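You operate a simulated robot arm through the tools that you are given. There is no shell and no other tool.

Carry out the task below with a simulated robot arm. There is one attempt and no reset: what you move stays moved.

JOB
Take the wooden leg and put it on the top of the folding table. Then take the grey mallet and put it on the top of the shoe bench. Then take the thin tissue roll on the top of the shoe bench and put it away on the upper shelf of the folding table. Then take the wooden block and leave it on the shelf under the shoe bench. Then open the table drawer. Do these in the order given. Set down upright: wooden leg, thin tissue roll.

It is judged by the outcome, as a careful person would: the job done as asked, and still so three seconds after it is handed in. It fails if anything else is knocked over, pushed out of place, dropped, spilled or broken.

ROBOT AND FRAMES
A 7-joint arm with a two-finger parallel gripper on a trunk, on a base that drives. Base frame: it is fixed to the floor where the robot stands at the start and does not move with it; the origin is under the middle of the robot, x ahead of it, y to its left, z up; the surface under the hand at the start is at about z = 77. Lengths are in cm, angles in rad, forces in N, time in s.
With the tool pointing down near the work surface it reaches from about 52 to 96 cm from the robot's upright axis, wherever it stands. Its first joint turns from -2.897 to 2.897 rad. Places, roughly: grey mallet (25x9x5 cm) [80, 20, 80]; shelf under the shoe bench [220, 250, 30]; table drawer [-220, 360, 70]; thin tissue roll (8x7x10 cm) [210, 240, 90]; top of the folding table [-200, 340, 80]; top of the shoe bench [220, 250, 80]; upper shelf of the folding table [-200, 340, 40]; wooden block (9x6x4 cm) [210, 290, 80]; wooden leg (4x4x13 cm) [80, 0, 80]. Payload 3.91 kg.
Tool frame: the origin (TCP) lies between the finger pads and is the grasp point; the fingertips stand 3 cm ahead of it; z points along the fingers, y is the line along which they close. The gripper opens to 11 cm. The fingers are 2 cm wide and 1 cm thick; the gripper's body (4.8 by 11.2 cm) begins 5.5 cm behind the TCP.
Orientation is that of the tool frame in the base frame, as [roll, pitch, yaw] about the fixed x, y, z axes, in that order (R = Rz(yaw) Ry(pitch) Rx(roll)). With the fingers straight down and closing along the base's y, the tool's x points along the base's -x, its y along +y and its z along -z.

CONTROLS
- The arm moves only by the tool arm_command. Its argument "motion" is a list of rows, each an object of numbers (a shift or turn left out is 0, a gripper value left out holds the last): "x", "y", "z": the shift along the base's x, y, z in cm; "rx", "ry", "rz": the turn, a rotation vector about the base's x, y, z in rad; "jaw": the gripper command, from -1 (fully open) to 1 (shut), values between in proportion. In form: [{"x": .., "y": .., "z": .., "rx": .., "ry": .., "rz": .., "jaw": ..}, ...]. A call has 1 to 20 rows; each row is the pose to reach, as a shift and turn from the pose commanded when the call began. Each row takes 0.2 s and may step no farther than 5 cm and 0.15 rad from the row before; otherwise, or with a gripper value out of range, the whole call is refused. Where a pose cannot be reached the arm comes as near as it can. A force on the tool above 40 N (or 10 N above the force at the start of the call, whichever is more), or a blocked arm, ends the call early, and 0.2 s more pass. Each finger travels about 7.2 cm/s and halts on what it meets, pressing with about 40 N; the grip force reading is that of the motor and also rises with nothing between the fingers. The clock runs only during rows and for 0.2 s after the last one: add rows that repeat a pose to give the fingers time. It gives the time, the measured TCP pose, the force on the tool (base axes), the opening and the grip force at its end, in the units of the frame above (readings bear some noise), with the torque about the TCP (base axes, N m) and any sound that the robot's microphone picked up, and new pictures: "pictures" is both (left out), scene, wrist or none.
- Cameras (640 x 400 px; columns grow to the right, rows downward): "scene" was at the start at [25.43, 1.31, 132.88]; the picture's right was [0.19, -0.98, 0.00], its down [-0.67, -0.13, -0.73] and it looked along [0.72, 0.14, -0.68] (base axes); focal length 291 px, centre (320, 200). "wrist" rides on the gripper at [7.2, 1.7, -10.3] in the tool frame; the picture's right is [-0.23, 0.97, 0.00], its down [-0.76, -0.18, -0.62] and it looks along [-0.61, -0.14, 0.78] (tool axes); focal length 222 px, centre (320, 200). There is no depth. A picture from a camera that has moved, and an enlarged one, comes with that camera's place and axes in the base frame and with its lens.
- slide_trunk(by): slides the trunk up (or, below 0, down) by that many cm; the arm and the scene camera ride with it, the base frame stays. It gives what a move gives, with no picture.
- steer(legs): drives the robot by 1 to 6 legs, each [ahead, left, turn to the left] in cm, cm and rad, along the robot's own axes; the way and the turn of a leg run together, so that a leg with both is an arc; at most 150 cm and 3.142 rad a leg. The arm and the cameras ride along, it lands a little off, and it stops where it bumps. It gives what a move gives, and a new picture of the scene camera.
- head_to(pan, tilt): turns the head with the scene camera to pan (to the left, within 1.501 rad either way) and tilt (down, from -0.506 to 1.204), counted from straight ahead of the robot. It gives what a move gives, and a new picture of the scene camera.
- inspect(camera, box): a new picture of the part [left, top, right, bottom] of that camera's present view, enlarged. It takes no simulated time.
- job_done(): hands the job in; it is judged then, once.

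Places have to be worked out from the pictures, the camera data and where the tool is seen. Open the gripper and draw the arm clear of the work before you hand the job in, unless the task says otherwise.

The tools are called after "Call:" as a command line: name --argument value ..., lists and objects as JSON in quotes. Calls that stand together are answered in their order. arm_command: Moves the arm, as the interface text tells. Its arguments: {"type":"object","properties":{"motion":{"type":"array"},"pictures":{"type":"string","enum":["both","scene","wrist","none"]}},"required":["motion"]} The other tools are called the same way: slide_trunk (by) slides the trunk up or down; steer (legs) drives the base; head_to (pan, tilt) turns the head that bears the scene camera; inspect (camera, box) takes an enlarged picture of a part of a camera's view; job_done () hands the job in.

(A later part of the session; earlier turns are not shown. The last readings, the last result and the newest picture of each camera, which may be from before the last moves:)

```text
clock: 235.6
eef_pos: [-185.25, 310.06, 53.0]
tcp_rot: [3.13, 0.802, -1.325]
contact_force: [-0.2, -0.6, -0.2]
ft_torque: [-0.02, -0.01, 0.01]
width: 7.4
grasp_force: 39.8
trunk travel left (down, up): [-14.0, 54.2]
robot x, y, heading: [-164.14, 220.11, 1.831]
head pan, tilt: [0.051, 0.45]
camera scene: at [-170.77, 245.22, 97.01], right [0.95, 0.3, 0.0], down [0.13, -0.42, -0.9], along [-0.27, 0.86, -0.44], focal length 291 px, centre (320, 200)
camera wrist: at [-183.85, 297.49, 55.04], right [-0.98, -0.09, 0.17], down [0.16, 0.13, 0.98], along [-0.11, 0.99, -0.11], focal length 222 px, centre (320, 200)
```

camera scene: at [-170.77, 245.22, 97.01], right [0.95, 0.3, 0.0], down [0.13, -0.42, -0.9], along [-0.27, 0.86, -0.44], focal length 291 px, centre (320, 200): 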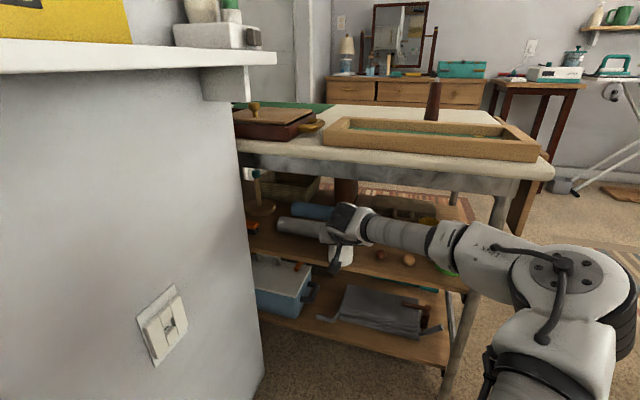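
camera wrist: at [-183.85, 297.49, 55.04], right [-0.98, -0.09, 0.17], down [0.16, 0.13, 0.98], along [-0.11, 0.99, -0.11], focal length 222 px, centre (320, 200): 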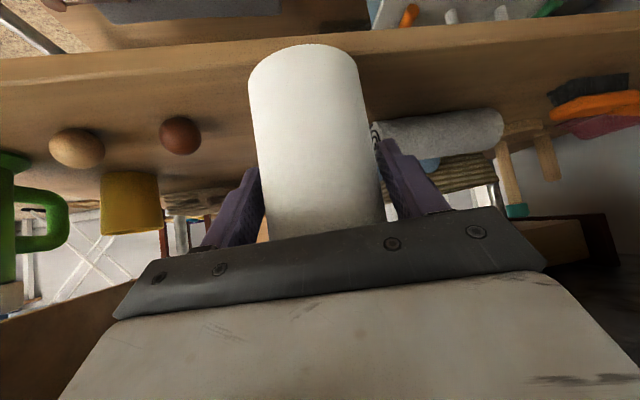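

Elbow clearance is good. I move the last 4.8 cm in, at the same height.

Call:
arm_command --motion '[{"x": -0.2, "y": 2.4}, {"x": -0.4, "y": 4.8}, {"x": -0.4, "y": 4.8}]'

Call:
inspect --camera "scene" --box '[220, 120, 460, 300]'

```text
clock: 236.4
eef_pos: [-185.64, 314.76, 52.82]
tcp_rot: [3.127, 0.802, -1.325]
contact_force: [1.1, 0.3, -0.5]
ft_torque: [0.03, 0.0, -0.02]
width: 7.42
grasp_force: 40.3
trunk travel left (down, up): [-14.0, 54.2]
robot x, y, heading: [-163.84, 220.48, 1.824]
head pan, tilt: [0.051, 0.45]
camera scene: at [-170.77, 245.22, 97.01], right [0.95, 0.3, 0.0], down [0.13, -0.42, -0.9], along [-0.27, 0.86, -0.44], focal length 291 px, centre (320, 200)
camera wrist: at [-184.11, 302.29, 54.85], right [-0.98, -0.09, 0.17], down [0.16, 0.13, 0.98], along [-0.11, 0.99, -0.11], focal length 222 px, centre (320, 200)
```

scene: 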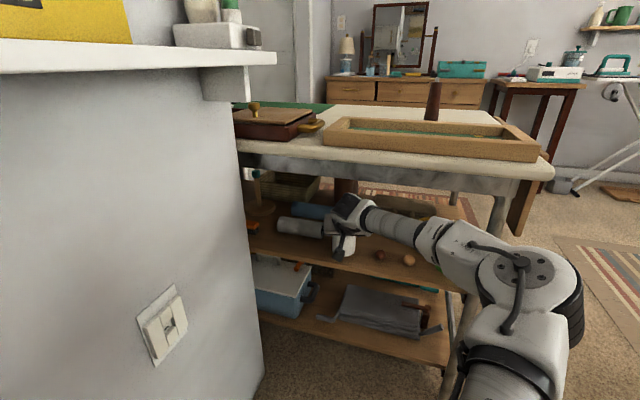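
wrist: 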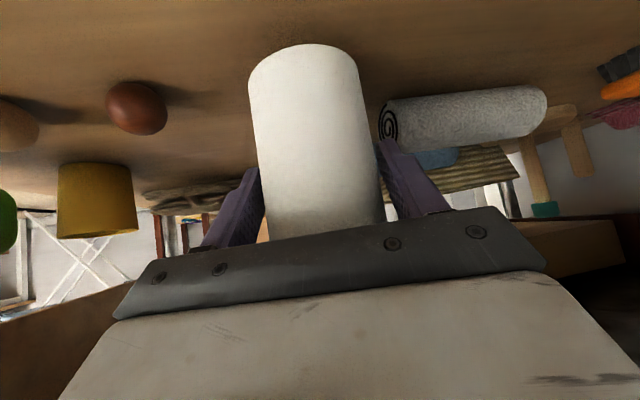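

```text
2.22 times, centred on (340, 210) of scene
camera zoom: at [-170.77, 245.22, 97.01], right [0.95, 0.3, 0.0], down [0.13, -0.42, -0.9], along [-0.27, 0.86, -0.44], focal length 647 px, centre (276, 178)
```

zoom: 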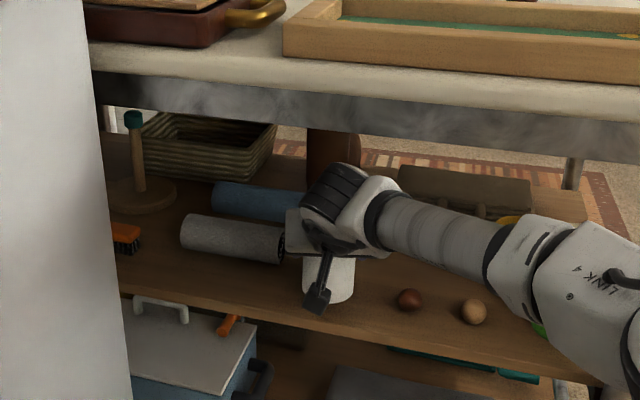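

The roll is over the shelf and clear of its neighbours. I lower it in fine steps.

Call:
arm_command --motion '[{"z": -0.4}, {"z": -0.8}, {"z": -1.2}, {"z": -1.4}, {"z": -1.4}]' --pictures "wrist"

```text
clock: 237.6
eef_pos: [-185.72, 314.92, 51.66]
tcp_rot: [3.13, 0.803, -1.324]
contact_force: [-0.4, -0.3, -0.7]
ft_torque: [-0.01, 0.01, 0.02]
width: 7.4
grasp_force: 40.0
trunk travel left (down, up): [-14.0, 54.2]
robot x, y, heading: [-164.48, 220.44, 1.823]
head pan, tilt: [0.051, 0.45]
camera wrist: at [-184.19, 302.36, 53.72], right [-0.98, -0.09, 0.17], down [0.16, 0.13, 0.98], along [-0.11, 0.99, -0.11], focal length 222 px, centre (320, 200)
```

wrist: 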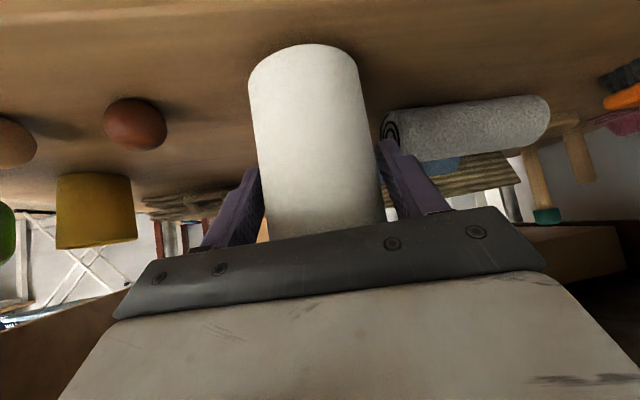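

Call:
arm_command --motion '[{"z": -0.25}, {"z": -0.5}, {"z": -0.75}, {"z": -0.75}]' --pictures "wrist"

```text
clock: 238.6
eef_pos: [-185.65, 314.64, 50.88]
tcp_rot: [3.13, 0.802, -1.322]
contact_force: [-0.6, 0.0, -0.6]
ft_torque: [0.0, 0.03, 0.01]
width: 7.4
grasp_force: 40.1
trunk travel left (down, up): [-14.0, 54.2]
robot x, y, heading: [-164.01, 220.2, 1.823]
head pan, tilt: [0.051, 0.45]
camera wrist: at [-184.21, 302.27, 52.94], right [-0.98, -0.09, 0.17], down [0.16, 0.12, 0.98], along [-0.11, 0.99, -0.11], focal length 222 px, centre (320, 200)
```

wrist: 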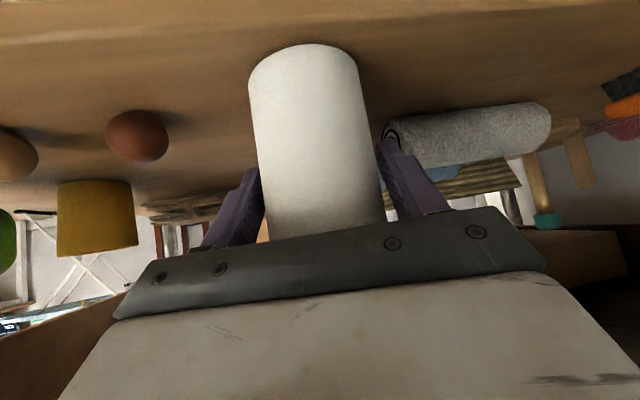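

The shadow is closing in but there is no contact force yet. I keep lowering in fine steps.

Call:
arm_command --motion '[{"z": -0.2}, {"z": -0.4}, {"z": -0.6}, {"z": -0.6}]' --pictures "none"

```text
clock: 239.6
eef_pos: [-185.6, 314.8, 50.58]
tcp_rot: [3.13, 0.808, -1.322]
contact_force: [1.3, -4.0, 14.0]
ft_torque: [-0.04, -0.58, -0.1]
width: 7.39
grasp_force: 40.1
trunk travel left (down, up): [-14.0, 54.2]
robot x, y, heading: [-164.09, 220.42, 1.829]
head pan, tilt: [0.051, 0.45]
```

Contact at z≈50.55 with about 14 N. I ease up slightly and open the fingers.

Call:
arm_command --motion '[{"z": 0.15}, {"z": 0.25}, {"z": 0.25, "jaw": -0.45}, {"z": 0.25, "jaw": -0.6}, {"z": 0.25, "jaw": -0.8}, {"z": 0.25, "jaw": -0.85}, {"z": 0.25, "jaw": -0.85}]'

```text
clock: 241.2
eef_pos: [-185.62, 314.84, 50.7]
tcp_rot: [3.129, 0.802, -1.323]
contact_force: [0.5, 0.0, -0.1]
ft_torque: [-0.05, -0.02, 0.01]
width: 10.18
grasp_force: 0.0
trunk travel left (down, up): [-14.0, 54.2]
robot x, y, heading: [-164.12, 220.12, 1.828]
head pan, tilt: [0.051, 0.45]
camera scene: at [-170.77, 245.22, 97.01], right [0.95, 0.3, 0.0], down [0.13, -0.42, -0.9], along [-0.27, 0.86, -0.44], focal length 291 px, centre (320, 200)
camera wrist: at [-184.19, 302.31, 52.68], right [-0.98, -0.09, 0.17], down [0.16, 0.12, 0.98], along [-0.11, 0.99, -0.11], focal length 222 px, centre (320, 200)
```

scene: 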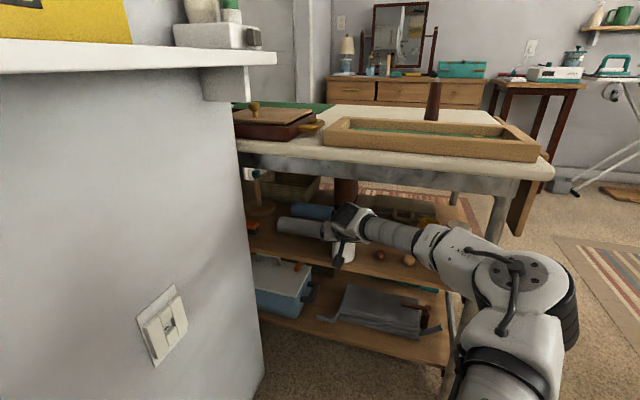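
wrist: 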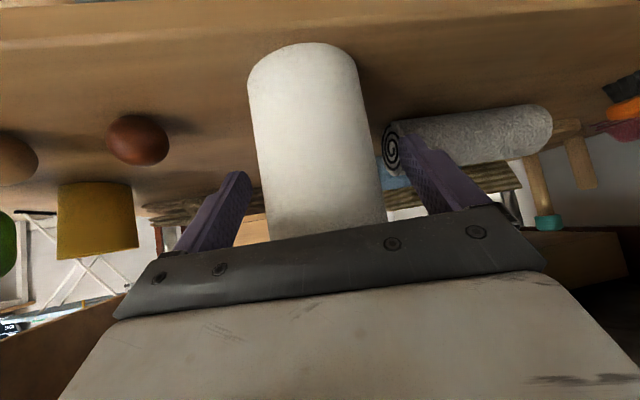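

Released; the roll stands. I withdraw the hand horizontally along its approach direction.

Call:
arm_command --motion '[{"x": 0.5, "y": -2}, {"x": 1, "y": -4}, {"x": 2, "y": -8}, {"x": 3, "y": -12}, {"x": 4, "y": -16}, {"x": 4.5, "y": -18}, {"x": 4.5, "y": -18}]'

Call:
inspect --camera "scene" --box '[220, 120, 460, 300]'

```text
clock: 242.8
eef_pos: [-180.95, 296.86, 50.75]
tcp_rot: [3.129, 0.803, -1.326]
contact_force: [-0.6, -0.9, -0.4]
ft_torque: [0.01, 0.02, 0.04]
width: 10.17
grasp_force: 0.2
trunk travel left (down, up): [-14.0, 54.2]
robot x, y, heading: [-164.05, 219.95, 1.825]
head pan, tilt: [0.051, 0.45]
camera scene: at [-170.77, 245.22, 97.01], right [0.95, 0.3, 0.0], down [0.13, -0.42, -0.9], along [-0.27, 0.86, -0.44], focal length 291 px, centre (320, 200)
camera wrist: at [-179.61, 284.36, 52.72], right [-0.98, -0.09, 0.17], down [0.16, 0.12, 0.98], along [-0.11, 0.99, -0.11], focal length 222 px, centre (320, 200)
```

scene: 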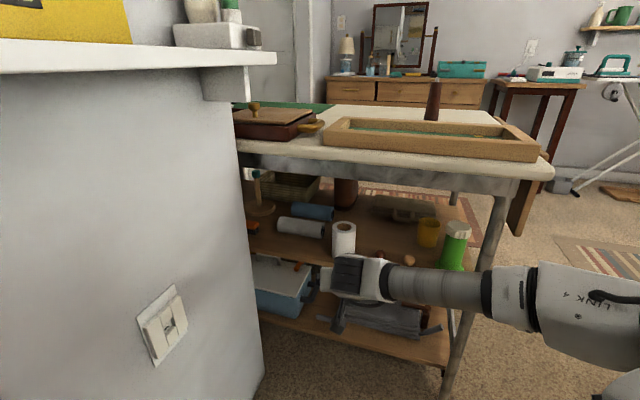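
wrist: 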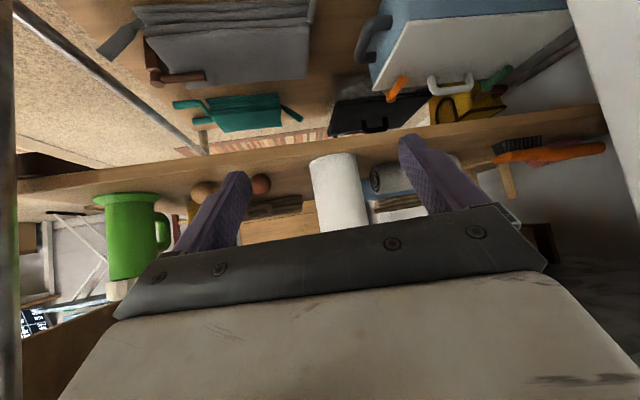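

```text
2.22 times, centred on (340, 210) of scene
camera zoom: at [-170.77, 245.22, 97.01], right [0.95, 0.3, 0.0], down [0.13, -0.42, -0.9], along [-0.27, 0.86, -0.44], focal length 647 px, centre (276, 178)
```

zoom: 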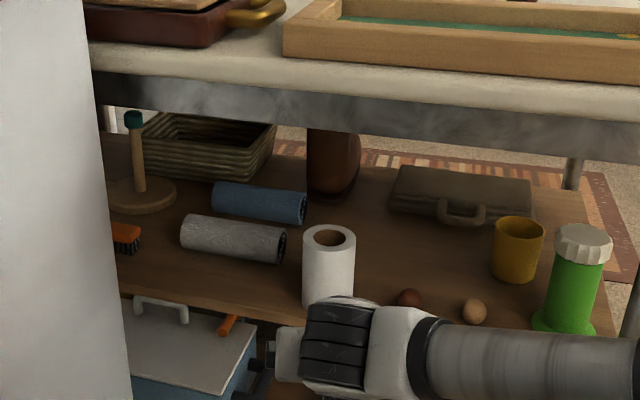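

The roll stands upright on the upper shelf. Now I back away, turn toward the bench and drive back for the wooden block, raising the trunk meanwhile.

Call:
steer --legs '[[-36, -3, 0], [0, 0, -1.825]]'

Call:
slide_trunk --by 40

Call:
slide_trunk --by 13

Call:
steer --legs '[[140, 58, 0], [120, 40, 0]]'

Call:
head_to --pan 0.0 --tilt 0.8

```text
clock: 249.7
eef_pos: [-74.63, 178.56, 50.7]
tcp_rot: [3.13, 0.804, 3.059]
contact_force: [0.4, -0.1, -0.4]
ft_torque: [-0.02, -0.01, 0.0]
width: 10.16
grasp_force: 0.1
trunk travel left (down, up): [-14.0, 54.2]
robot x, y, heading: [-152.62, 187.56, -0.075]
head pan, tilt: [0.051, 0.45]
camera scene: at [-126.13, 185.38, 97.01], right [-0.02, -1.0, 0.0], down [-0.44, 0.01, -0.9], along [0.9, -0.02, -0.44], focal length 291 px, centre (320, 200)
```

scene: 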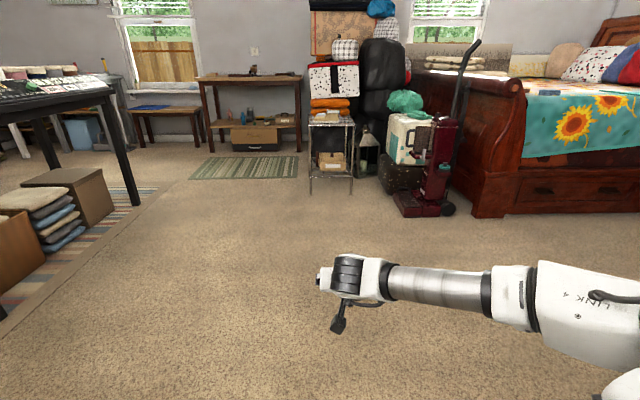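

```text
clock: 253.5
eef_pos: [-74.58, 178.61, 90.63]
tcp_rot: [3.129, 0.802, 3.06]
contact_force: [-0.2, 0.2, 0.3]
ft_torque: [-0.01, 0.0, 0.01]
width: 10.17
grasp_force: 0.0
trunk travel left (down, up): [-54.0, 14.2]
robot x, y, heading: [-152.44, 187.12, -0.073]
head pan, tilt: [0.051, 0.45]
```

```text
clock: 255.1
eef_pos: [-74.49, 178.39, 103.61]
tcp_rot: [3.129, 0.804, 3.06]
contact_force: [0.4, 0.7, -0.7]
ft_torque: [0.01, 0.04, 0.04]
width: 10.2
grasp_force: 0.1
trunk travel left (down, up): [-67.0, 1.2]
robot x, y, heading: [-152.91, 187.22, -0.073]
head pan, tilt: [0.051, 0.45]
```

```text
refused: leg 1 is longer than a leg can be; nothing moved
```

```text
clock: 255.9
eef_pos: [-74.52, 178.51, 103.67]
tcp_rot: [3.13, 0.803, 3.06]
contact_force: [0.7, 0.0, 0.1]
ft_torque: [-0.02, 0.02, 0.0]
width: 10.17
grasp_force: 0.0
trunk travel left (down, up): [-67.0, 1.2]
robot x, y, heading: [-152.48, 186.89, -0.073]
head pan, tilt: [0.0, 0.799]
camera scene: at [-127.27, 185.0, 146.98], right [-0.07, -1.0, 0.0], down [-0.71, 0.05, -0.7], along [0.7, -0.05, -0.72], focal length 291 px, centre (320, 200)
```

scene: 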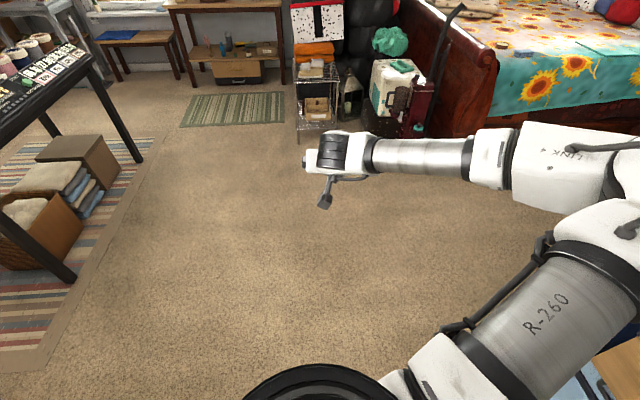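

I split the drive into shorter legs and go toward the bench at y≈245.

Call:
steer --legs '[[0, 0, 0.073], [120, 40, 0], [120, 18, 0]]'

```text
clock: 268.6
eef_pos: [168.64, 244.37, 103.67]
tcp_rot: [3.129, 0.803, -3.126]
contact_force: [0.0, 0.8, -1.1]
ft_torque: [0.01, 0.0, 0.0]
width: 10.2
grasp_force: 0.0
trunk travel left (down, up): [-67.0, 1.2]
robot x, y, heading: [90.23, 245.53, 0.021]
head pan, tilt: [0.0, 0.799]
camera scene: at [115.47, 245.6, 146.97], right [0.02, -1.0, 0.0], down [-0.72, -0.02, -0.7], along [0.7, 0.02, -0.72], focal length 291 px, centre (320, 200)
```

scene: 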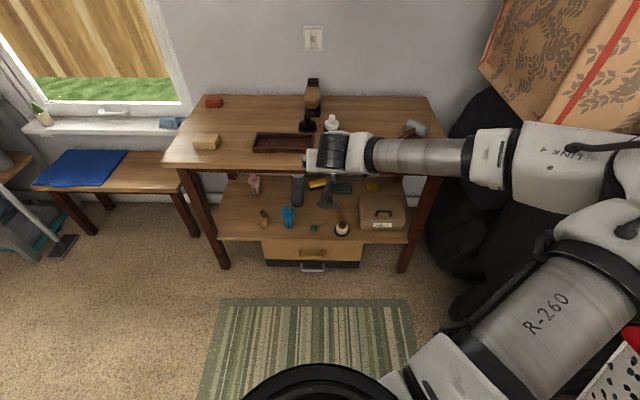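

The block is near [209, 292]. I drive to stand in front of it.

Call:
steer --legs '[[0, 0, -0.02], [30, 48, 0]]'

Call:
inspect --camera "scene" --box '[200, 80, 440, 230]'

Call:
inspect --camera "wrist" --box '[0, 0, 640, 400]'

```text
clock: 273.2
eef_pos: [198.97, 291.86, 103.65]
tcp_rot: [3.131, 0.803, -3.138]
contact_force: [0.9, -0.4, -1.3]
ft_torque: [0.01, 0.02, 0.0]
width: 10.2
grasp_force: 0.1
trunk travel left (down, up): [-67.0, 1.2]
robot x, y, heading: [120.4, 293.67, 0.011]
head pan, tilt: [0.0, 0.799]
camera scene: at [145.88, 293.72, 146.97], right [0.01, -1.0, 0.0], down [-0.72, -0.01, -0.7], along [0.7, 0.01, -0.72], focal length 291 px, centre (320, 200)
```

scene: 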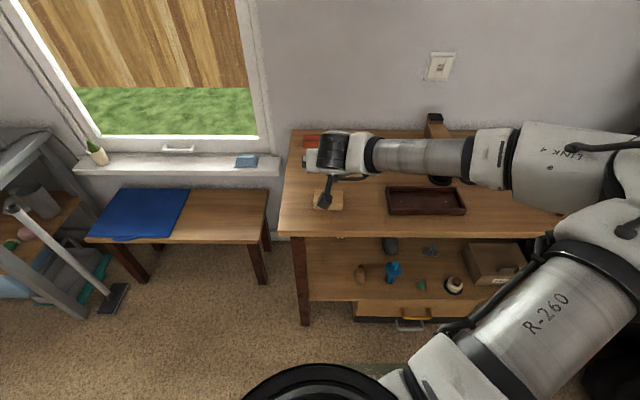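

```text
2.67 times, centred on (320, 155) of scene
camera zoom: at [145.88, 293.72, 146.97], right [0.01, -1.0, 0.0], down [-0.72, -0.01, -0.7], along [0.7, 0.01, -0.72], focal length 776 px, centre (320, 320)
```

zoom: 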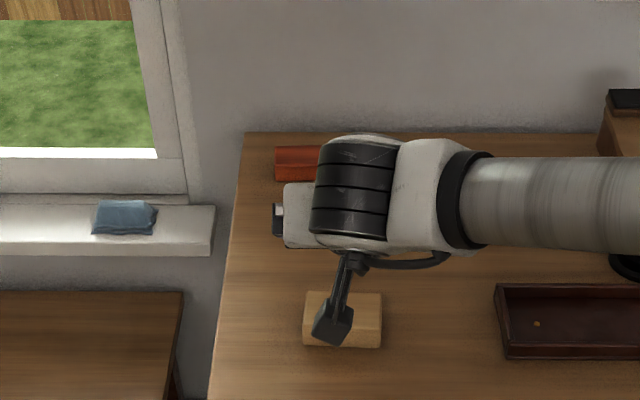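

```text
1.00 times, centred on (320, 200) of wrist (not enlarged: the box is as wide or as high as the picture)
camera zoom: at [186.41, 293.26, 105.7], right [0.15, 0.97, 0.17], down [0.08, -0.19, 0.98], along [0.99, -0.13, -0.11], focal length 222 px, centre (320, 200)
```

zoom: 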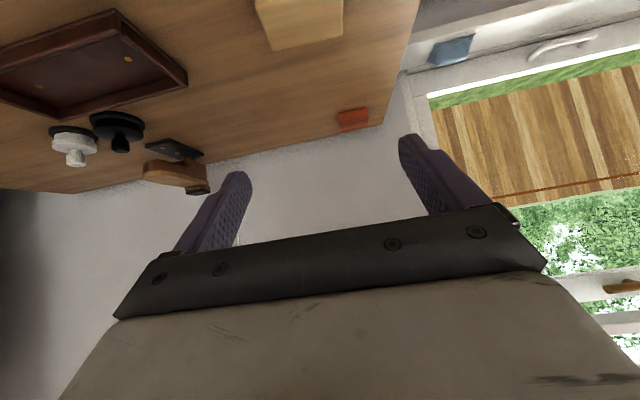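

The block spans y 287.5..296.6, x 206.5..212, z 80..84. I open fully and lower the trunk 10.5 cm to the pre-grasp point.

Call:
slide_trunk --by -10.5

Call:
arm_command --motion '[{"x": -0.3, "y": 0.1, "jaw": -1}, {"x": -0.3, "y": 0.1, "jaw": -1}]'

Call:
inspect --camera "wrist" --box '[160, 0, 480, 200]'

```text
clock: 274.6
eef_pos: [199.04, 291.72, 93.25]
tcp_rot: [3.13, 0.804, -3.139]
contact_force: [-0.7, -0.1, 0.4]
ft_torque: [0.02, -0.02, -0.01]
width: 10.21
grasp_force: 0.0
trunk travel left (down, up): [-56.5, 11.7]
robot x, y, heading: [120.22, 293.88, 0.004]
head pan, tilt: [0.0, 0.799]
```

```text
clock: 275.2
eef_pos: [198.8, 291.88, 93.08]
tcp_rot: [3.13, 0.803, -3.139]
contact_force: [-0.3, -0.1, -0.2]
ft_torque: [-0.02, 0.02, 0.0]
width: 11.0
grasp_force: 0.1
trunk travel left (down, up): [-56.5, 11.7]
robot x, y, heading: [120.34, 293.57, 0.011]
head pan, tilt: [0.0, 0.799]
camera scene: at [145.87, 293.7, 136.47], right [0.01, -1.0, 0.0], down [-0.72, -0.01, -0.7], along [0.7, 0.01, -0.72], focal length 291 px, centre (320, 200)
camera wrist: at [186.15, 293.31, 95.2], right [0.15, 0.97, 0.17], down [0.08, -0.19, 0.98], along [0.99, -0.13, -0.11], focal length 222 px, centre (320, 200)
```

scene: 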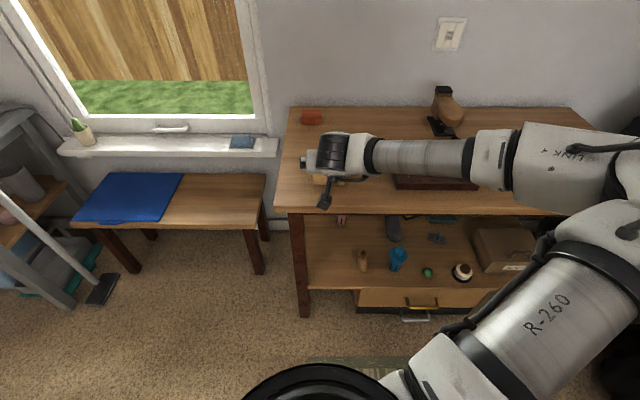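
wrist: 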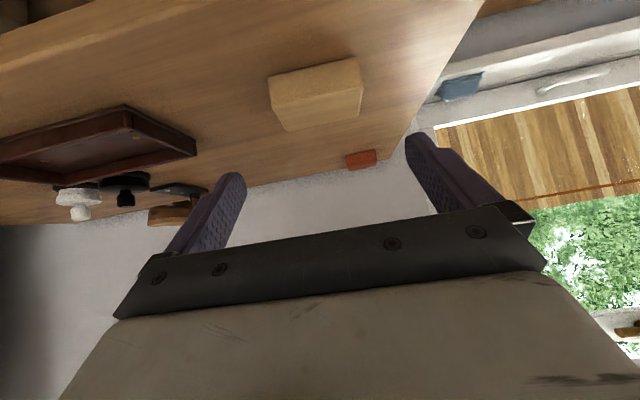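

```text
2.00 times, centred on (320, 100) of wrist
camera zoom: at [186.15, 293.31, 95.2], right [0.15, 0.97, 0.17], down [0.08, -0.19, 0.98], along [0.99, -0.13, -0.11], focal length 444 px, centre (320, 400)
```

zoom: 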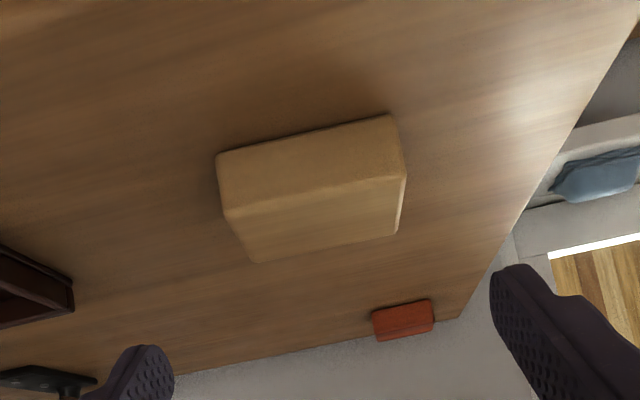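

The block's centre is at y≈292.2. I approach along the tool axis with the fingers fully open, in steps.

Call:
arm_command --motion '[{"x": 2.5, "y": 0.3, "z": -2.5}, {"x": 5, "y": 0.3, "z": -5}, {"x": 7, "y": 0.3, "z": -7}, {"x": 7, "y": 0.3, "z": -7}]'

Call:
inspect --camera "wrist" --box '[160, 60, 480, 260]'

```text
clock: 276.2
eef_pos: [205.82, 292.21, 85.93]
tcp_rot: [3.13, 0.803, -3.138]
contact_force: [0.2, -0.3, -0.8]
ft_torque: [-0.01, -0.02, -0.03]
width: 11.0
grasp_force: 0.0
trunk travel left (down, up): [-56.5, 11.7]
robot x, y, heading: [120.79, 293.65, 0.012]
head pan, tilt: [0.0, 0.799]
camera scene: at [145.85, 293.7, 136.47], right [0.01, -1.0, 0.0], down [-0.72, -0.01, -0.7], along [0.7, 0.01, -0.72], focal length 291 px, centre (320, 200)
camera wrist: at [193.16, 293.74, 87.94], right [0.15, 0.97, 0.17], down [0.08, -0.19, 0.98], along [0.99, -0.13, -0.11], focal length 222 px, centre (320, 200)
```

scene: 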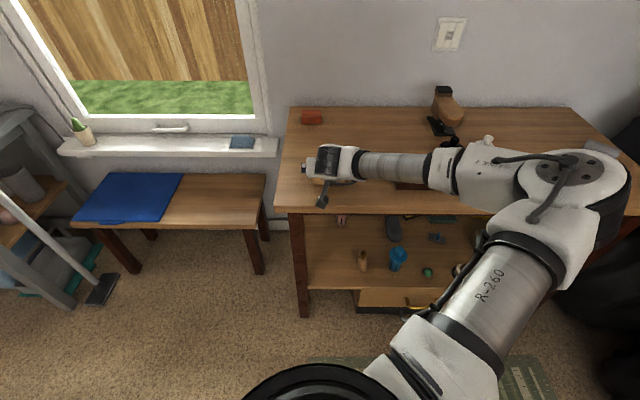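
wrist: 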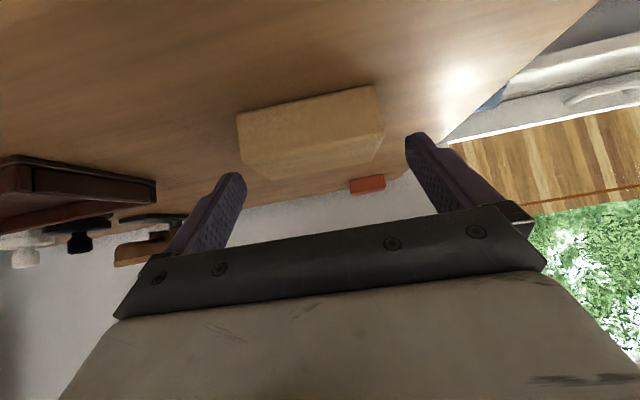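

```text
2.00 times, centred on (320, 160) of wrist
camera zoom: at [193.16, 293.74, 87.94], right [0.15, 0.97, 0.17], down [0.08, -0.19, 0.98], along [0.99, -0.13, -0.11], focal length 444 px, centre (320, 280)
```

zoom: 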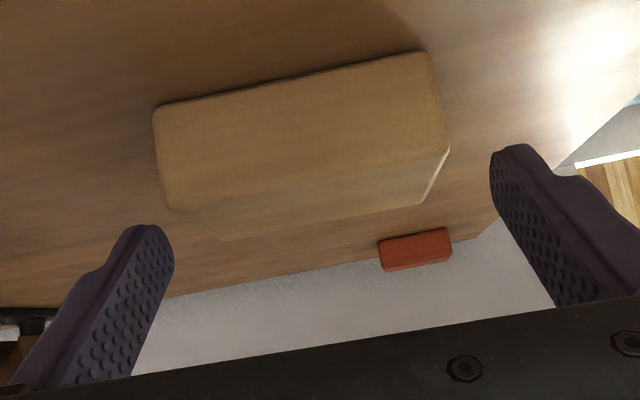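

Aligned: block ends at y 287.5 and 296.6, fingers at 286.7 and 297.7. I make the final approach.

Call:
arm_command --motion '[{"x": 1.4, "y": -0.1, "z": -1.3}, {"x": 2.8, "y": -0.1, "z": -2.6}, {"x": 2.8, "y": -0.1, "z": -2.6}]' --pictures "wrist"

```text
clock: 277.0
eef_pos: [208.4, 292.05, 83.41]
tcp_rot: [3.128, 0.801, -3.138]
contact_force: [0.1, 0.5, -0.9]
ft_torque: [0.03, -0.01, 0.01]
width: 10.99
grasp_force: 0.1
trunk travel left (down, up): [-56.5, 11.7]
robot x, y, heading: [120.73, 293.55, 0.011]
head pan, tilt: [0.0, 0.799]
camera wrist: at [195.85, 293.59, 85.5], right [0.15, 0.97, 0.17], down [0.08, -0.19, 0.98], along [0.99, -0.13, -0.11], focal length 222 px, centre (320, 200)
```

wrist: 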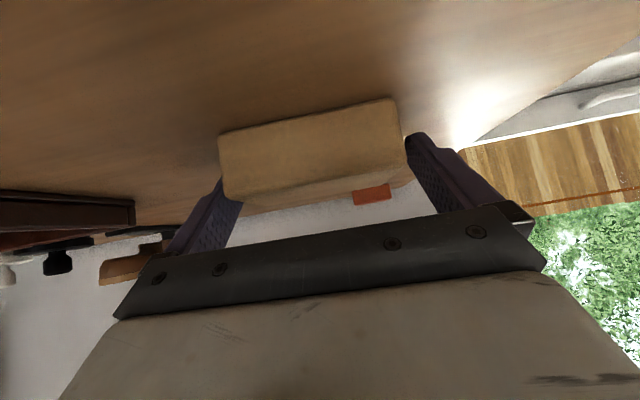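

The block lies between the fingers. I close.

Call:
arm_command --motion '[{"jaw": -0.8}, {"jaw": -0.65}, {"jaw": 0}, {"jaw": 0.8}, {"jaw": 0.8}, {"jaw": 0.8}]' --pictures "none"

Call:
arm_command --motion '[{"z": 0.5}, {"z": 1.5}, {"z": 3}, {"z": 5}, {"z": 5}]'

```text
clock: 278.4
eef_pos: [208.31, 292.03, 83.49]
tcp_rot: [3.13, 0.803, -3.137]
contact_force: [0.4, -0.1, 1.4]
ft_torque: [-0.13, -0.02, 0.01]
width: 8.96
grasp_force: 40.0
trunk travel left (down, up): [-56.5, 11.7]
robot x, y, heading: [120.69, 293.57, 0.014]
head pan, tilt: [0.0, 0.799]
```

```text
clock: 279.6
eef_pos: [208.54, 291.96, 88.47]
tcp_rot: [3.126, 0.803, -3.139]
contact_force: [-0.5, 0.6, -0.7]
ft_torque: [0.0, 0.04, 0.01]
width: 8.94
grasp_force: 39.8
trunk travel left (down, up): [-56.5, 11.7]
robot x, y, heading: [120.62, 293.4, 0.008]
head pan, tilt: [0.0, 0.799]
camera scene: at [145.88, 293.7, 136.47], right [0.01, -1.0, 0.0], down [-0.72, -0.01, -0.7], along [0.7, 0.01, -0.72], focal length 291 px, centre (320, 200)
camera wrist: at [195.85, 293.45, 90.52], right [0.15, 0.97, 0.17], down [0.08, -0.19, 0.98], along [0.99, -0.13, -0.11], focal length 222 px, centre (320, 200)
```

scene: 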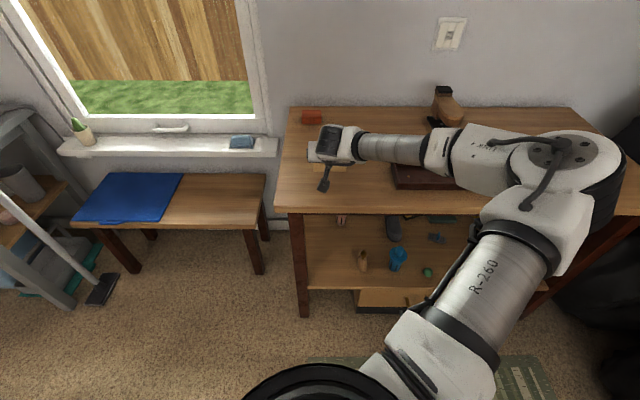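
wrist: 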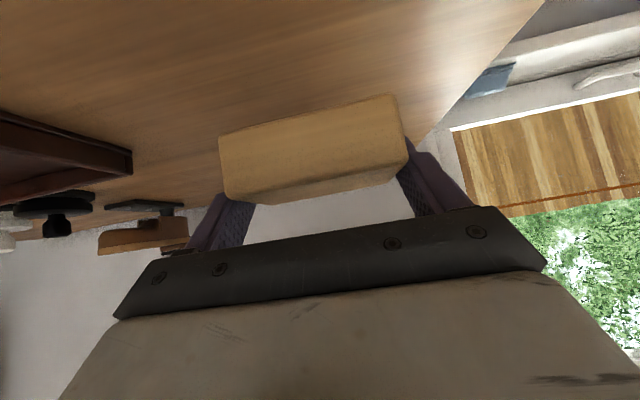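

The block is held. I raise a bit, back away from the bench, and lower the trunk to look at the shelf below.

Call:
slide_trunk --by 5

Call:
steer --legs '[[-45, 0, 0]]'

Call:
slide_trunk --by -40

Call:
head_to --pan -0.15 --tilt 0.5

Call:
inspect --camera "scene" --box '[200, 120, 520, 320]'

```text
clock: 280.5
eef_pos: [208.53, 291.91, 93.46]
tcp_rot: [3.131, 0.803, -3.139]
contact_force: [0.2, 0.7, -0.5]
ft_torque: [0.01, 0.03, -0.04]
width: 8.92
grasp_force: 39.8
trunk travel left (down, up): [-61.5, 6.7]
robot x, y, heading: [120.59, 293.7, 0.009]
head pan, tilt: [0.0, 0.799]
```

```text
clock: 282.3
eef_pos: [186.07, 291.08, 93.05]
tcp_rot: [3.128, 0.797, 3.139]
contact_force: [0.2, -0.9, -1.3]
ft_torque: [0.01, -0.01, -0.02]
width: 8.97
grasp_force: 40.6
trunk travel left (down, up): [-61.5, 6.7]
robot x, y, heading: [97.7, 293.58, 0.008]
head pan, tilt: [0.0, 0.799]
stopped in leg 1: the robot was blocked; the commanded pose is now the measured one
camera scene: at [123.62, 293.05, 141.39], right [0.01, -1.0, 0.0], down [-0.72, 0.0, -0.7], along [0.7, 0.0, -0.72], focal length 291 px, centre (320, 200)
```

scene: 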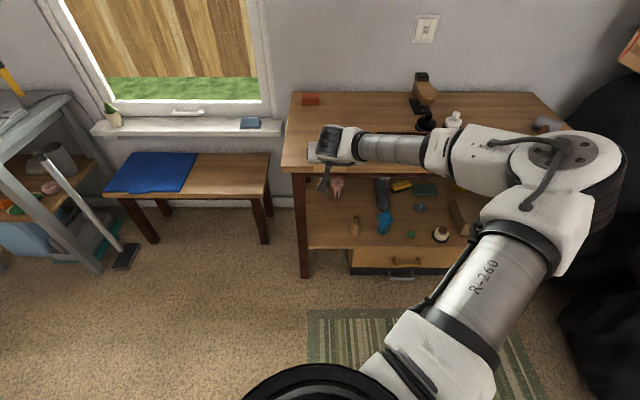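

```text
clock: 286.2
eef_pos: [185.79, 291.04, 53.3]
tcp_rot: [3.13, 0.8, 3.141]
contact_force: [0.4, 0.6, -0.8]
ft_torque: [0.01, 0.01, 0.03]
width: 8.91
grasp_force: 40.0
trunk travel left (down, up): [-21.5, 46.7]
robot x, y, heading: [97.8, 293.03, 0.007]
head pan, tilt: [0.0, 0.799]
```

```text
clock: 287.0
eef_pos: [185.82, 291.07, 53.49]
tcp_rot: [3.128, 0.801, -3.142]
contact_force: [-0.5, -0.3, -1.7]
ft_torque: [0.01, 0.0, -0.03]
width: 8.95
grasp_force: 39.8
trunk travel left (down, up): [-21.5, 46.7]
robot x, y, heading: [97.92, 293.11, 0.007]
head pan, tilt: [-0.15, 0.499]
camera scene: at [124.25, 291.76, 104.06], right [-0.14, -0.99, 0.0], down [-0.47, 0.07, -0.88], along [0.87, -0.13, -0.48], focal length 291 px, centre (320, 200)
```

scene: 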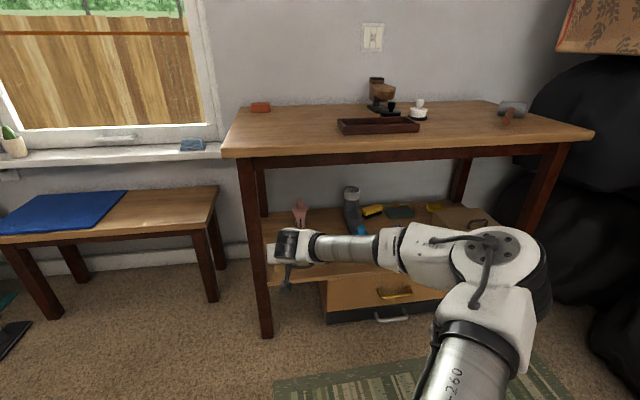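

```text
2.00 times, centred on (360, 220) of scene
camera zoom: at [124.25, 291.76, 104.06], right [-0.14, -0.99, 0.0], down [-0.47, 0.07, -0.88], along [0.87, -0.13, -0.48], focal length 582 px, centre (240, 160)
```

zoom: 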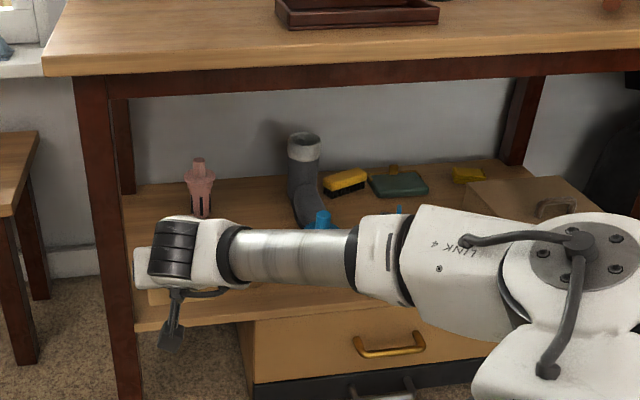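

I bumped the black table lightly with the rear while backing. The shelf is at about z 32.5 with front edge x≈199; the left front area (x 203..211, y 284..294) is free. I move forward off the contact, lower the trunk, and look from the wrist.

Call:
steer --legs '[[4, -2, 0]]'

Call:
slide_trunk --by -12

Call:
head_to --pan 1.5 --tilt 0.3

Call:
head_to --pan 0.1 --tilt 0.5

Call:
inspect --camera "wrist" --box '[0, 0, 640, 400]'

```text
clock: 287.9
eef_pos: [189.71, 289.11, 53.45]
tcp_rot: [3.129, 0.8, 3.14]
contact_force: [0.2, 0.0, 0.3]
ft_torque: [0.03, -0.02, -0.01]
width: 8.97
grasp_force: 40.2
trunk travel left (down, up): [-21.5, 46.7]
robot x, y, heading: [102.03, 291.16, 0.001]
head pan, tilt: [-0.15, 0.499]
camera scene: at [128.21, 289.79, 104.07], right [-0.14, -0.99, 0.0], down [-0.47, 0.07, -0.88], along [0.87, -0.13, -0.48], focal length 291 px, centre (320, 200)
```

scene: 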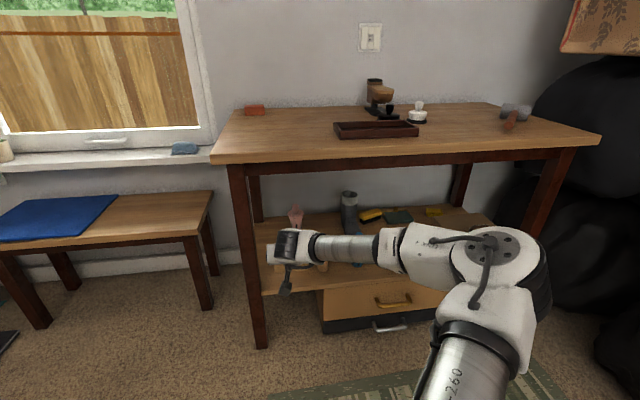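

```text
clock: 289.4
eef_pos: [189.78, 289.06, 41.43]
tcp_rot: [3.129, 0.802, 3.141]
contact_force: [-0.1, 0.1, -1.5]
ft_torque: [0.01, -0.01, 0.01]
width: 8.92
grasp_force: 39.9
trunk travel left (down, up): [-9.5, 58.7]
robot x, y, heading: [101.81, 291.25, 0.007]
head pan, tilt: [-0.15, 0.499]
```

```text
clock: 291.1
eef_pos: [189.76, 289.09, 41.36]
tcp_rot: [3.129, 0.8, 3.14]
contact_force: [0.6, 0.3, -0.5]
ft_torque: [-0.02, -0.02, -0.02]
width: 8.94
grasp_force: 40.2
trunk travel left (down, up): [-9.5, 58.7]
robot x, y, heading: [101.99, 291.36, 0.003]
head pan, tilt: [1.499, 0.3]
camera scene: at [119.85, 300.42, 93.9], right [1.0, -0.07, 0.0], down [-0.02, -0.3, -0.96], along [0.06, 0.95, -0.3], focal length 291 px, centre (320, 200)
```

scene: 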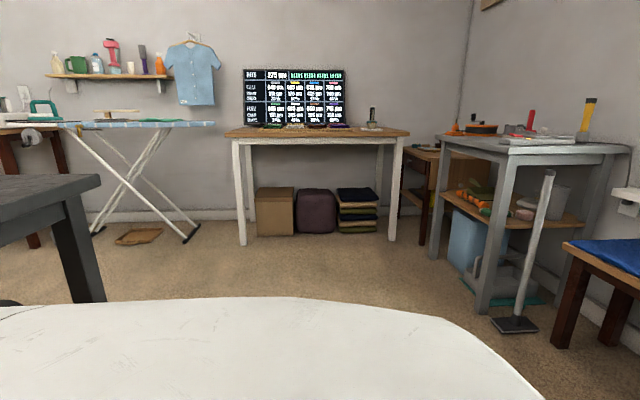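

```text
clock: 292.6
eef_pos: [189.77, 289.09, 41.46]
tcp_rot: [3.131, 0.801, 3.139]
contact_force: [0.4, -0.6, -1.2]
ft_torque: [0.0, 0.01, -0.02]
width: 8.92
grasp_force: 40.0
trunk travel left (down, up): [-9.5, 58.7]
robot x, y, heading: [101.87, 291.58, 0.008]
head pan, tilt: [0.099, 0.499]
camera scene: at [128.27, 292.06, 92.06], right [0.1, -0.99, 0.0], down [-0.48, -0.05, -0.88], along [0.87, 0.09, -0.48], focal length 291 px, centre (320, 200)
```

scene: 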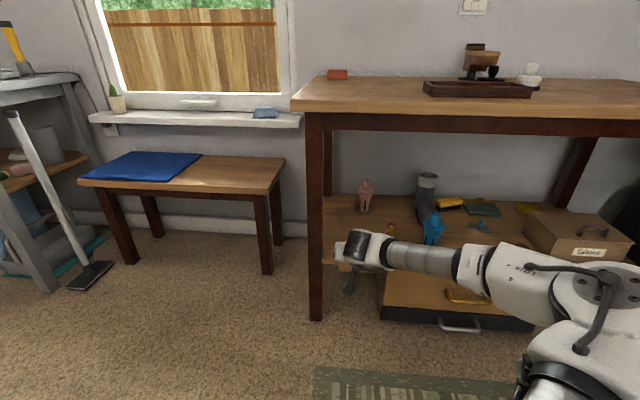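

```text
1.00 times, centred on (320, 200) of wrist (not enlarged: the box is as wide or as high as the picture)
camera zoom: at [177.18, 290.64, 43.48], right [0.15, 0.97, 0.17], down [0.08, -0.19, 0.98], along [0.99, -0.13, -0.11], focal length 222 px, centre (320, 200)
```

zoom: 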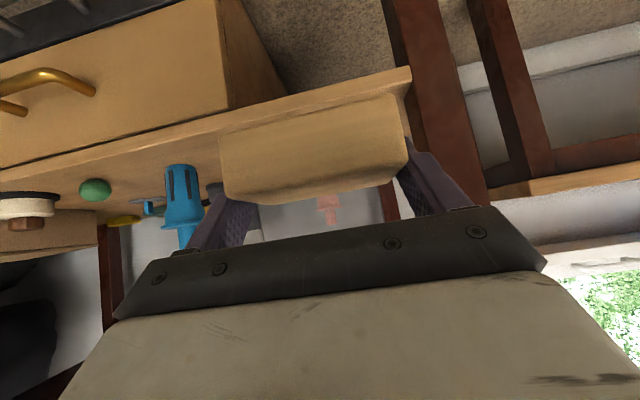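

The shelf top is about z 32 and its left front is free (tan shoe at y≈277, leg inner face y≈299). I drive 15.5 cm ahead with the block 6 cm above the shelf.

Call:
steer --legs '[[15.5, 0.8, 0]]'

Call:
inspect --camera "wrist" --box '[0, 0, 640, 400]'

```text
clock: 294.0
eef_pos: [205.09, 289.95, 41.5]
tcp_rot: [3.13, 0.802, 3.139]
contact_force: [-0.2, 0.0, -0.9]
ft_torque: [-0.01, 0.02, 0.02]
width: 8.94
grasp_force: 39.6
trunk travel left (down, up): [-9.5, 58.7]
robot x, y, heading: [117.08, 292.26, 0.006]
head pan, tilt: [0.099, 0.499]
camera scene: at [143.53, 292.9, 92.07], right [0.1, -0.99, 0.0], down [-0.48, -0.05, -0.88], along [0.87, 0.09, -0.48], focal length 291 px, centre (320, 200)
```

scene: 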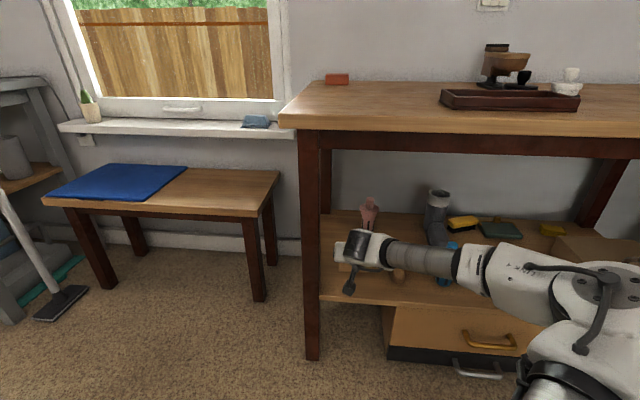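

```text
1.00 times, centred on (320, 200) of wrist (not enlarged: the box is as wide or as high as the picture)
camera zoom: at [192.44, 291.46, 43.48], right [0.15, 0.97, 0.17], down [0.08, -0.19, 0.98], along [0.98, -0.13, -0.11], focal length 222 px, centre (320, 200)
```

zoom: 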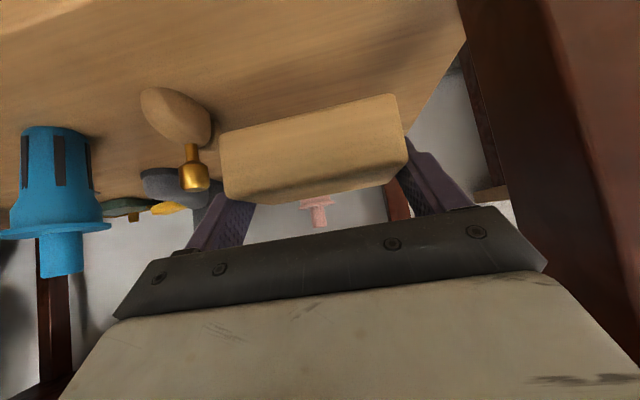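

A shoe tree lies at y≈276..282 just right of the block, so I shift 1.3 cm to +y, 1.5 cm further in, and lower.

Call:
arm_command --motion '[{"x": 0.8, "y": 0.7}, {"x": 1.5, "y": 1.3}, {"x": 1.5, "y": 1.3, "z": -1.5}, {"x": 1.5, "y": 1.3, "z": -3}, {"x": 1.5, "y": 1.3, "z": -4.5}, {"x": 1.5, "y": 1.3, "z": -4.5}]'

Call:
inspect --camera "scene" --box '[300, 180, 460, 320]'

```text
clock: 295.4
eef_pos: [206.11, 291.18, 36.88]
tcp_rot: [3.129, 0.801, 3.139]
contact_force: [0.0, 0.8, -1.0]
ft_torque: [-0.04, 0.0, -0.03]
width: 8.97
grasp_force: 39.7
trunk travel left (down, up): [-9.5, 58.7]
robot x, y, heading: [117.06, 292.05, 0.001]
head pan, tilt: [0.099, 0.499]
camera scene: at [143.53, 292.9, 92.06], right [0.1, -0.99, 0.0], down [-0.48, -0.05, -0.88], along [0.87, 0.09, -0.48], focal length 291 px, centre (320, 200)
camera wrist: at [193.66, 292.68, 38.94], right [0.15, 0.97, 0.17], down [0.08, -0.19, 0.98], along [0.98, -0.13, -0.11], focal length 222 px, centre (320, 200)
```

scene: 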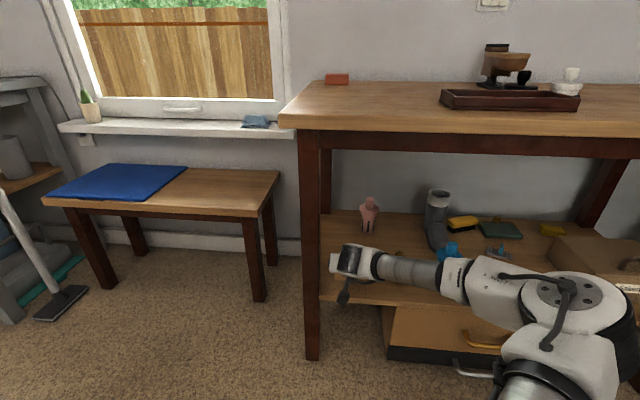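
wrist: 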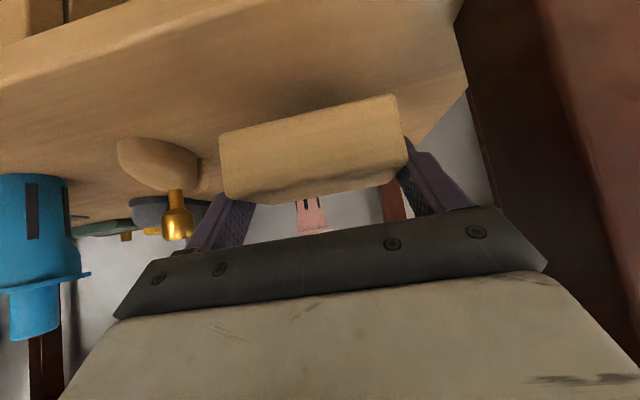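

```text
2.86 times, centred on (380, 250) of scene
camera zoom: at [143.53, 292.9, 92.06], right [0.1, -0.99, 0.0], down [-0.48, -0.05, -0.88], along [0.87, 0.09, -0.48], focal length 832 px, centre (149, 57)
```

zoom: 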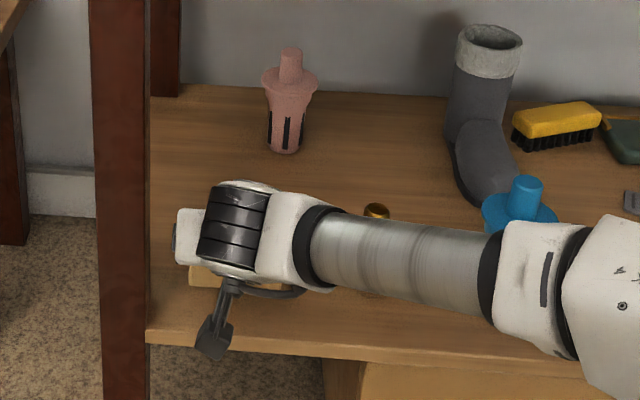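

Clear on both sides. I lower the last centimetre in fine steps.

Call:
arm_command --motion '[{"z": -0.4}, {"z": -0.8}, {"z": -1.1}, {"z": -1.1}]' --pictures "wrist"

```text
clock: 296.4
eef_pos: [206.56, 291.26, 35.74]
tcp_rot: [3.13, 0.802, 3.138]
contact_force: [0.3, -0.7, -1.4]
ft_torque: [0.01, 0.02, 0.01]
width: 8.95
grasp_force: 40.1
trunk travel left (down, up): [-9.5, 58.7]
robot x, y, heading: [117.45, 292.25, 0.003]
head pan, tilt: [0.099, 0.499]
camera wrist: at [193.97, 292.84, 37.84], right [0.15, 0.97, 0.17], down [0.08, -0.19, 0.98], along [0.98, -0.13, -0.11], focal length 222 px, centre (320, 200)
```

wrist: 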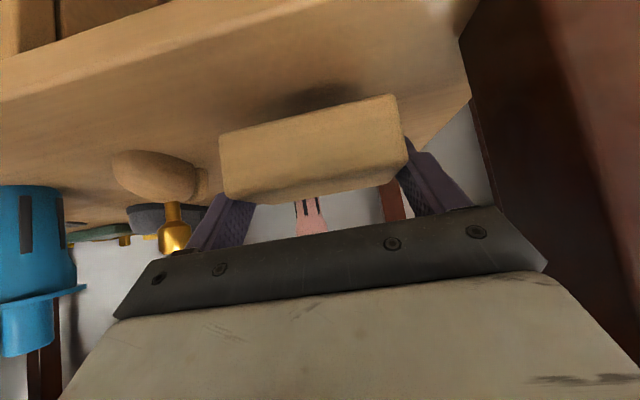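

Call:
arm_command --motion '[{"z": -0.4}, {"z": -0.8}, {"z": -1.2}, {"z": -1.2}]' --pictures "wrist"

```text
clock: 297.4
eef_pos: [206.54, 291.19, 34.78]
tcp_rot: [3.13, 0.801, 3.14]
contact_force: [-0.4, 0.3, -1.9]
ft_torque: [-0.01, -0.02, -0.01]
width: 8.92
grasp_force: 40.2
trunk travel left (down, up): [-9.5, 58.7]
robot x, y, heading: [117.13, 292.36, 0.003]
head pan, tilt: [0.099, 0.499]
camera wrist: at [193.97, 292.67, 36.7], right [0.15, 0.97, 0.17], down [0.08, -0.19, 0.98], along [0.98, -0.13, -0.11], focal length 222 px, centre (320, 200)
```

wrist: 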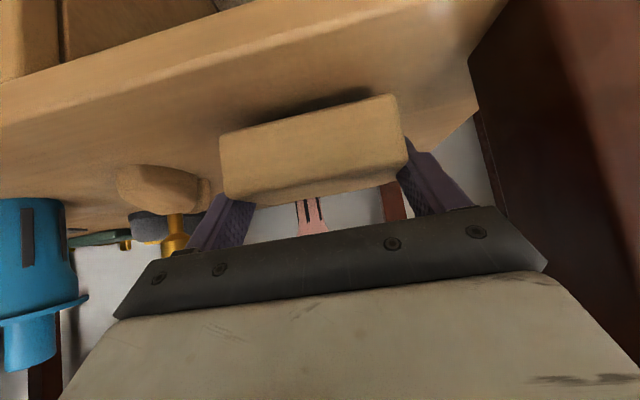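

The shadow is nearly closed. I continue in fine steps.

Call:
arm_command --motion '[{"z": -0.3}, {"z": -0.6}, {"z": -0.9}, {"z": -0.9}]' --pictures "wrist"

```text
clock: 298.4
eef_pos: [206.5, 291.18, 33.8]
tcp_rot: [3.13, 0.801, 3.14]
contact_force: [-0.9, -0.5, -0.7]
ft_torque: [-0.03, -0.06, 0.01]
width: 8.94
grasp_force: 39.4
trunk travel left (down, up): [-9.5, 58.7]
robot x, y, heading: [117.34, 292.5, 0.003]
head pan, tilt: [0.099, 0.499]
camera wrist: at [193.98, 292.72, 35.8], right [0.15, 0.97, 0.17], down [0.08, -0.19, 0.98], along [0.98, -0.13, -0.11], focal length 222 px, centre (320, 200)
```

wrist: 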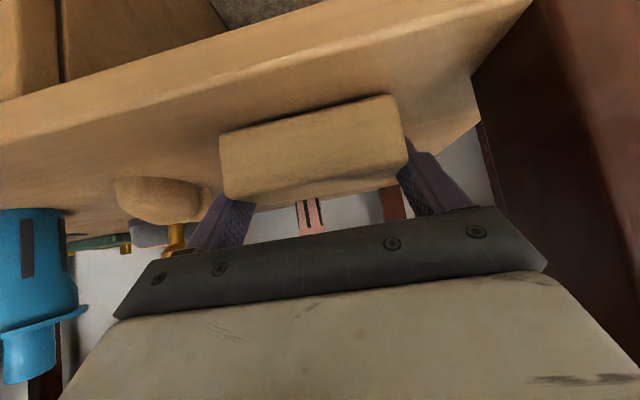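

Call:
arm_command --motion '[{"z": -0.25}, {"z": -0.5}, {"z": -0.5}]' --pictures "wrist"

```text
clock: 299.2
eef_pos: [206.62, 291.27, 33.49]
tcp_rot: [3.131, 0.804, 3.14]
contact_force: [-4.3, -0.8, 12.2]
ft_torque: [-0.66, 0.28, -0.16]
width: 8.99
grasp_force: 40.0
trunk travel left (down, up): [-9.5, 58.7]
robot x, y, heading: [117.16, 292.42, -0.0]
head pan, tilt: [0.099, 0.499]
camera wrist: at [194.0, 292.78, 35.51], right [0.15, 0.97, 0.17], down [0.08, -0.18, 0.98], along [0.99, -0.13, -0.11], focal length 222 px, centre (320, 200)
```

wrist: 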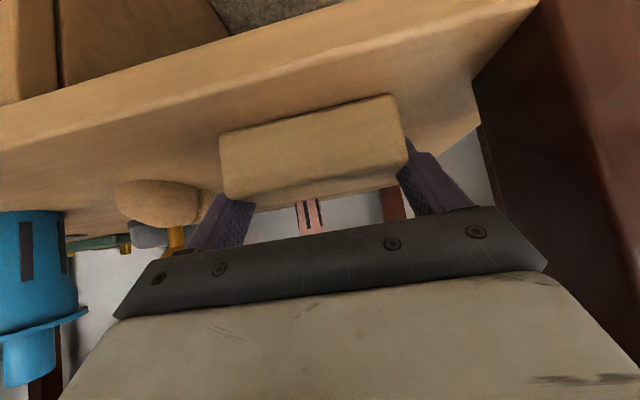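

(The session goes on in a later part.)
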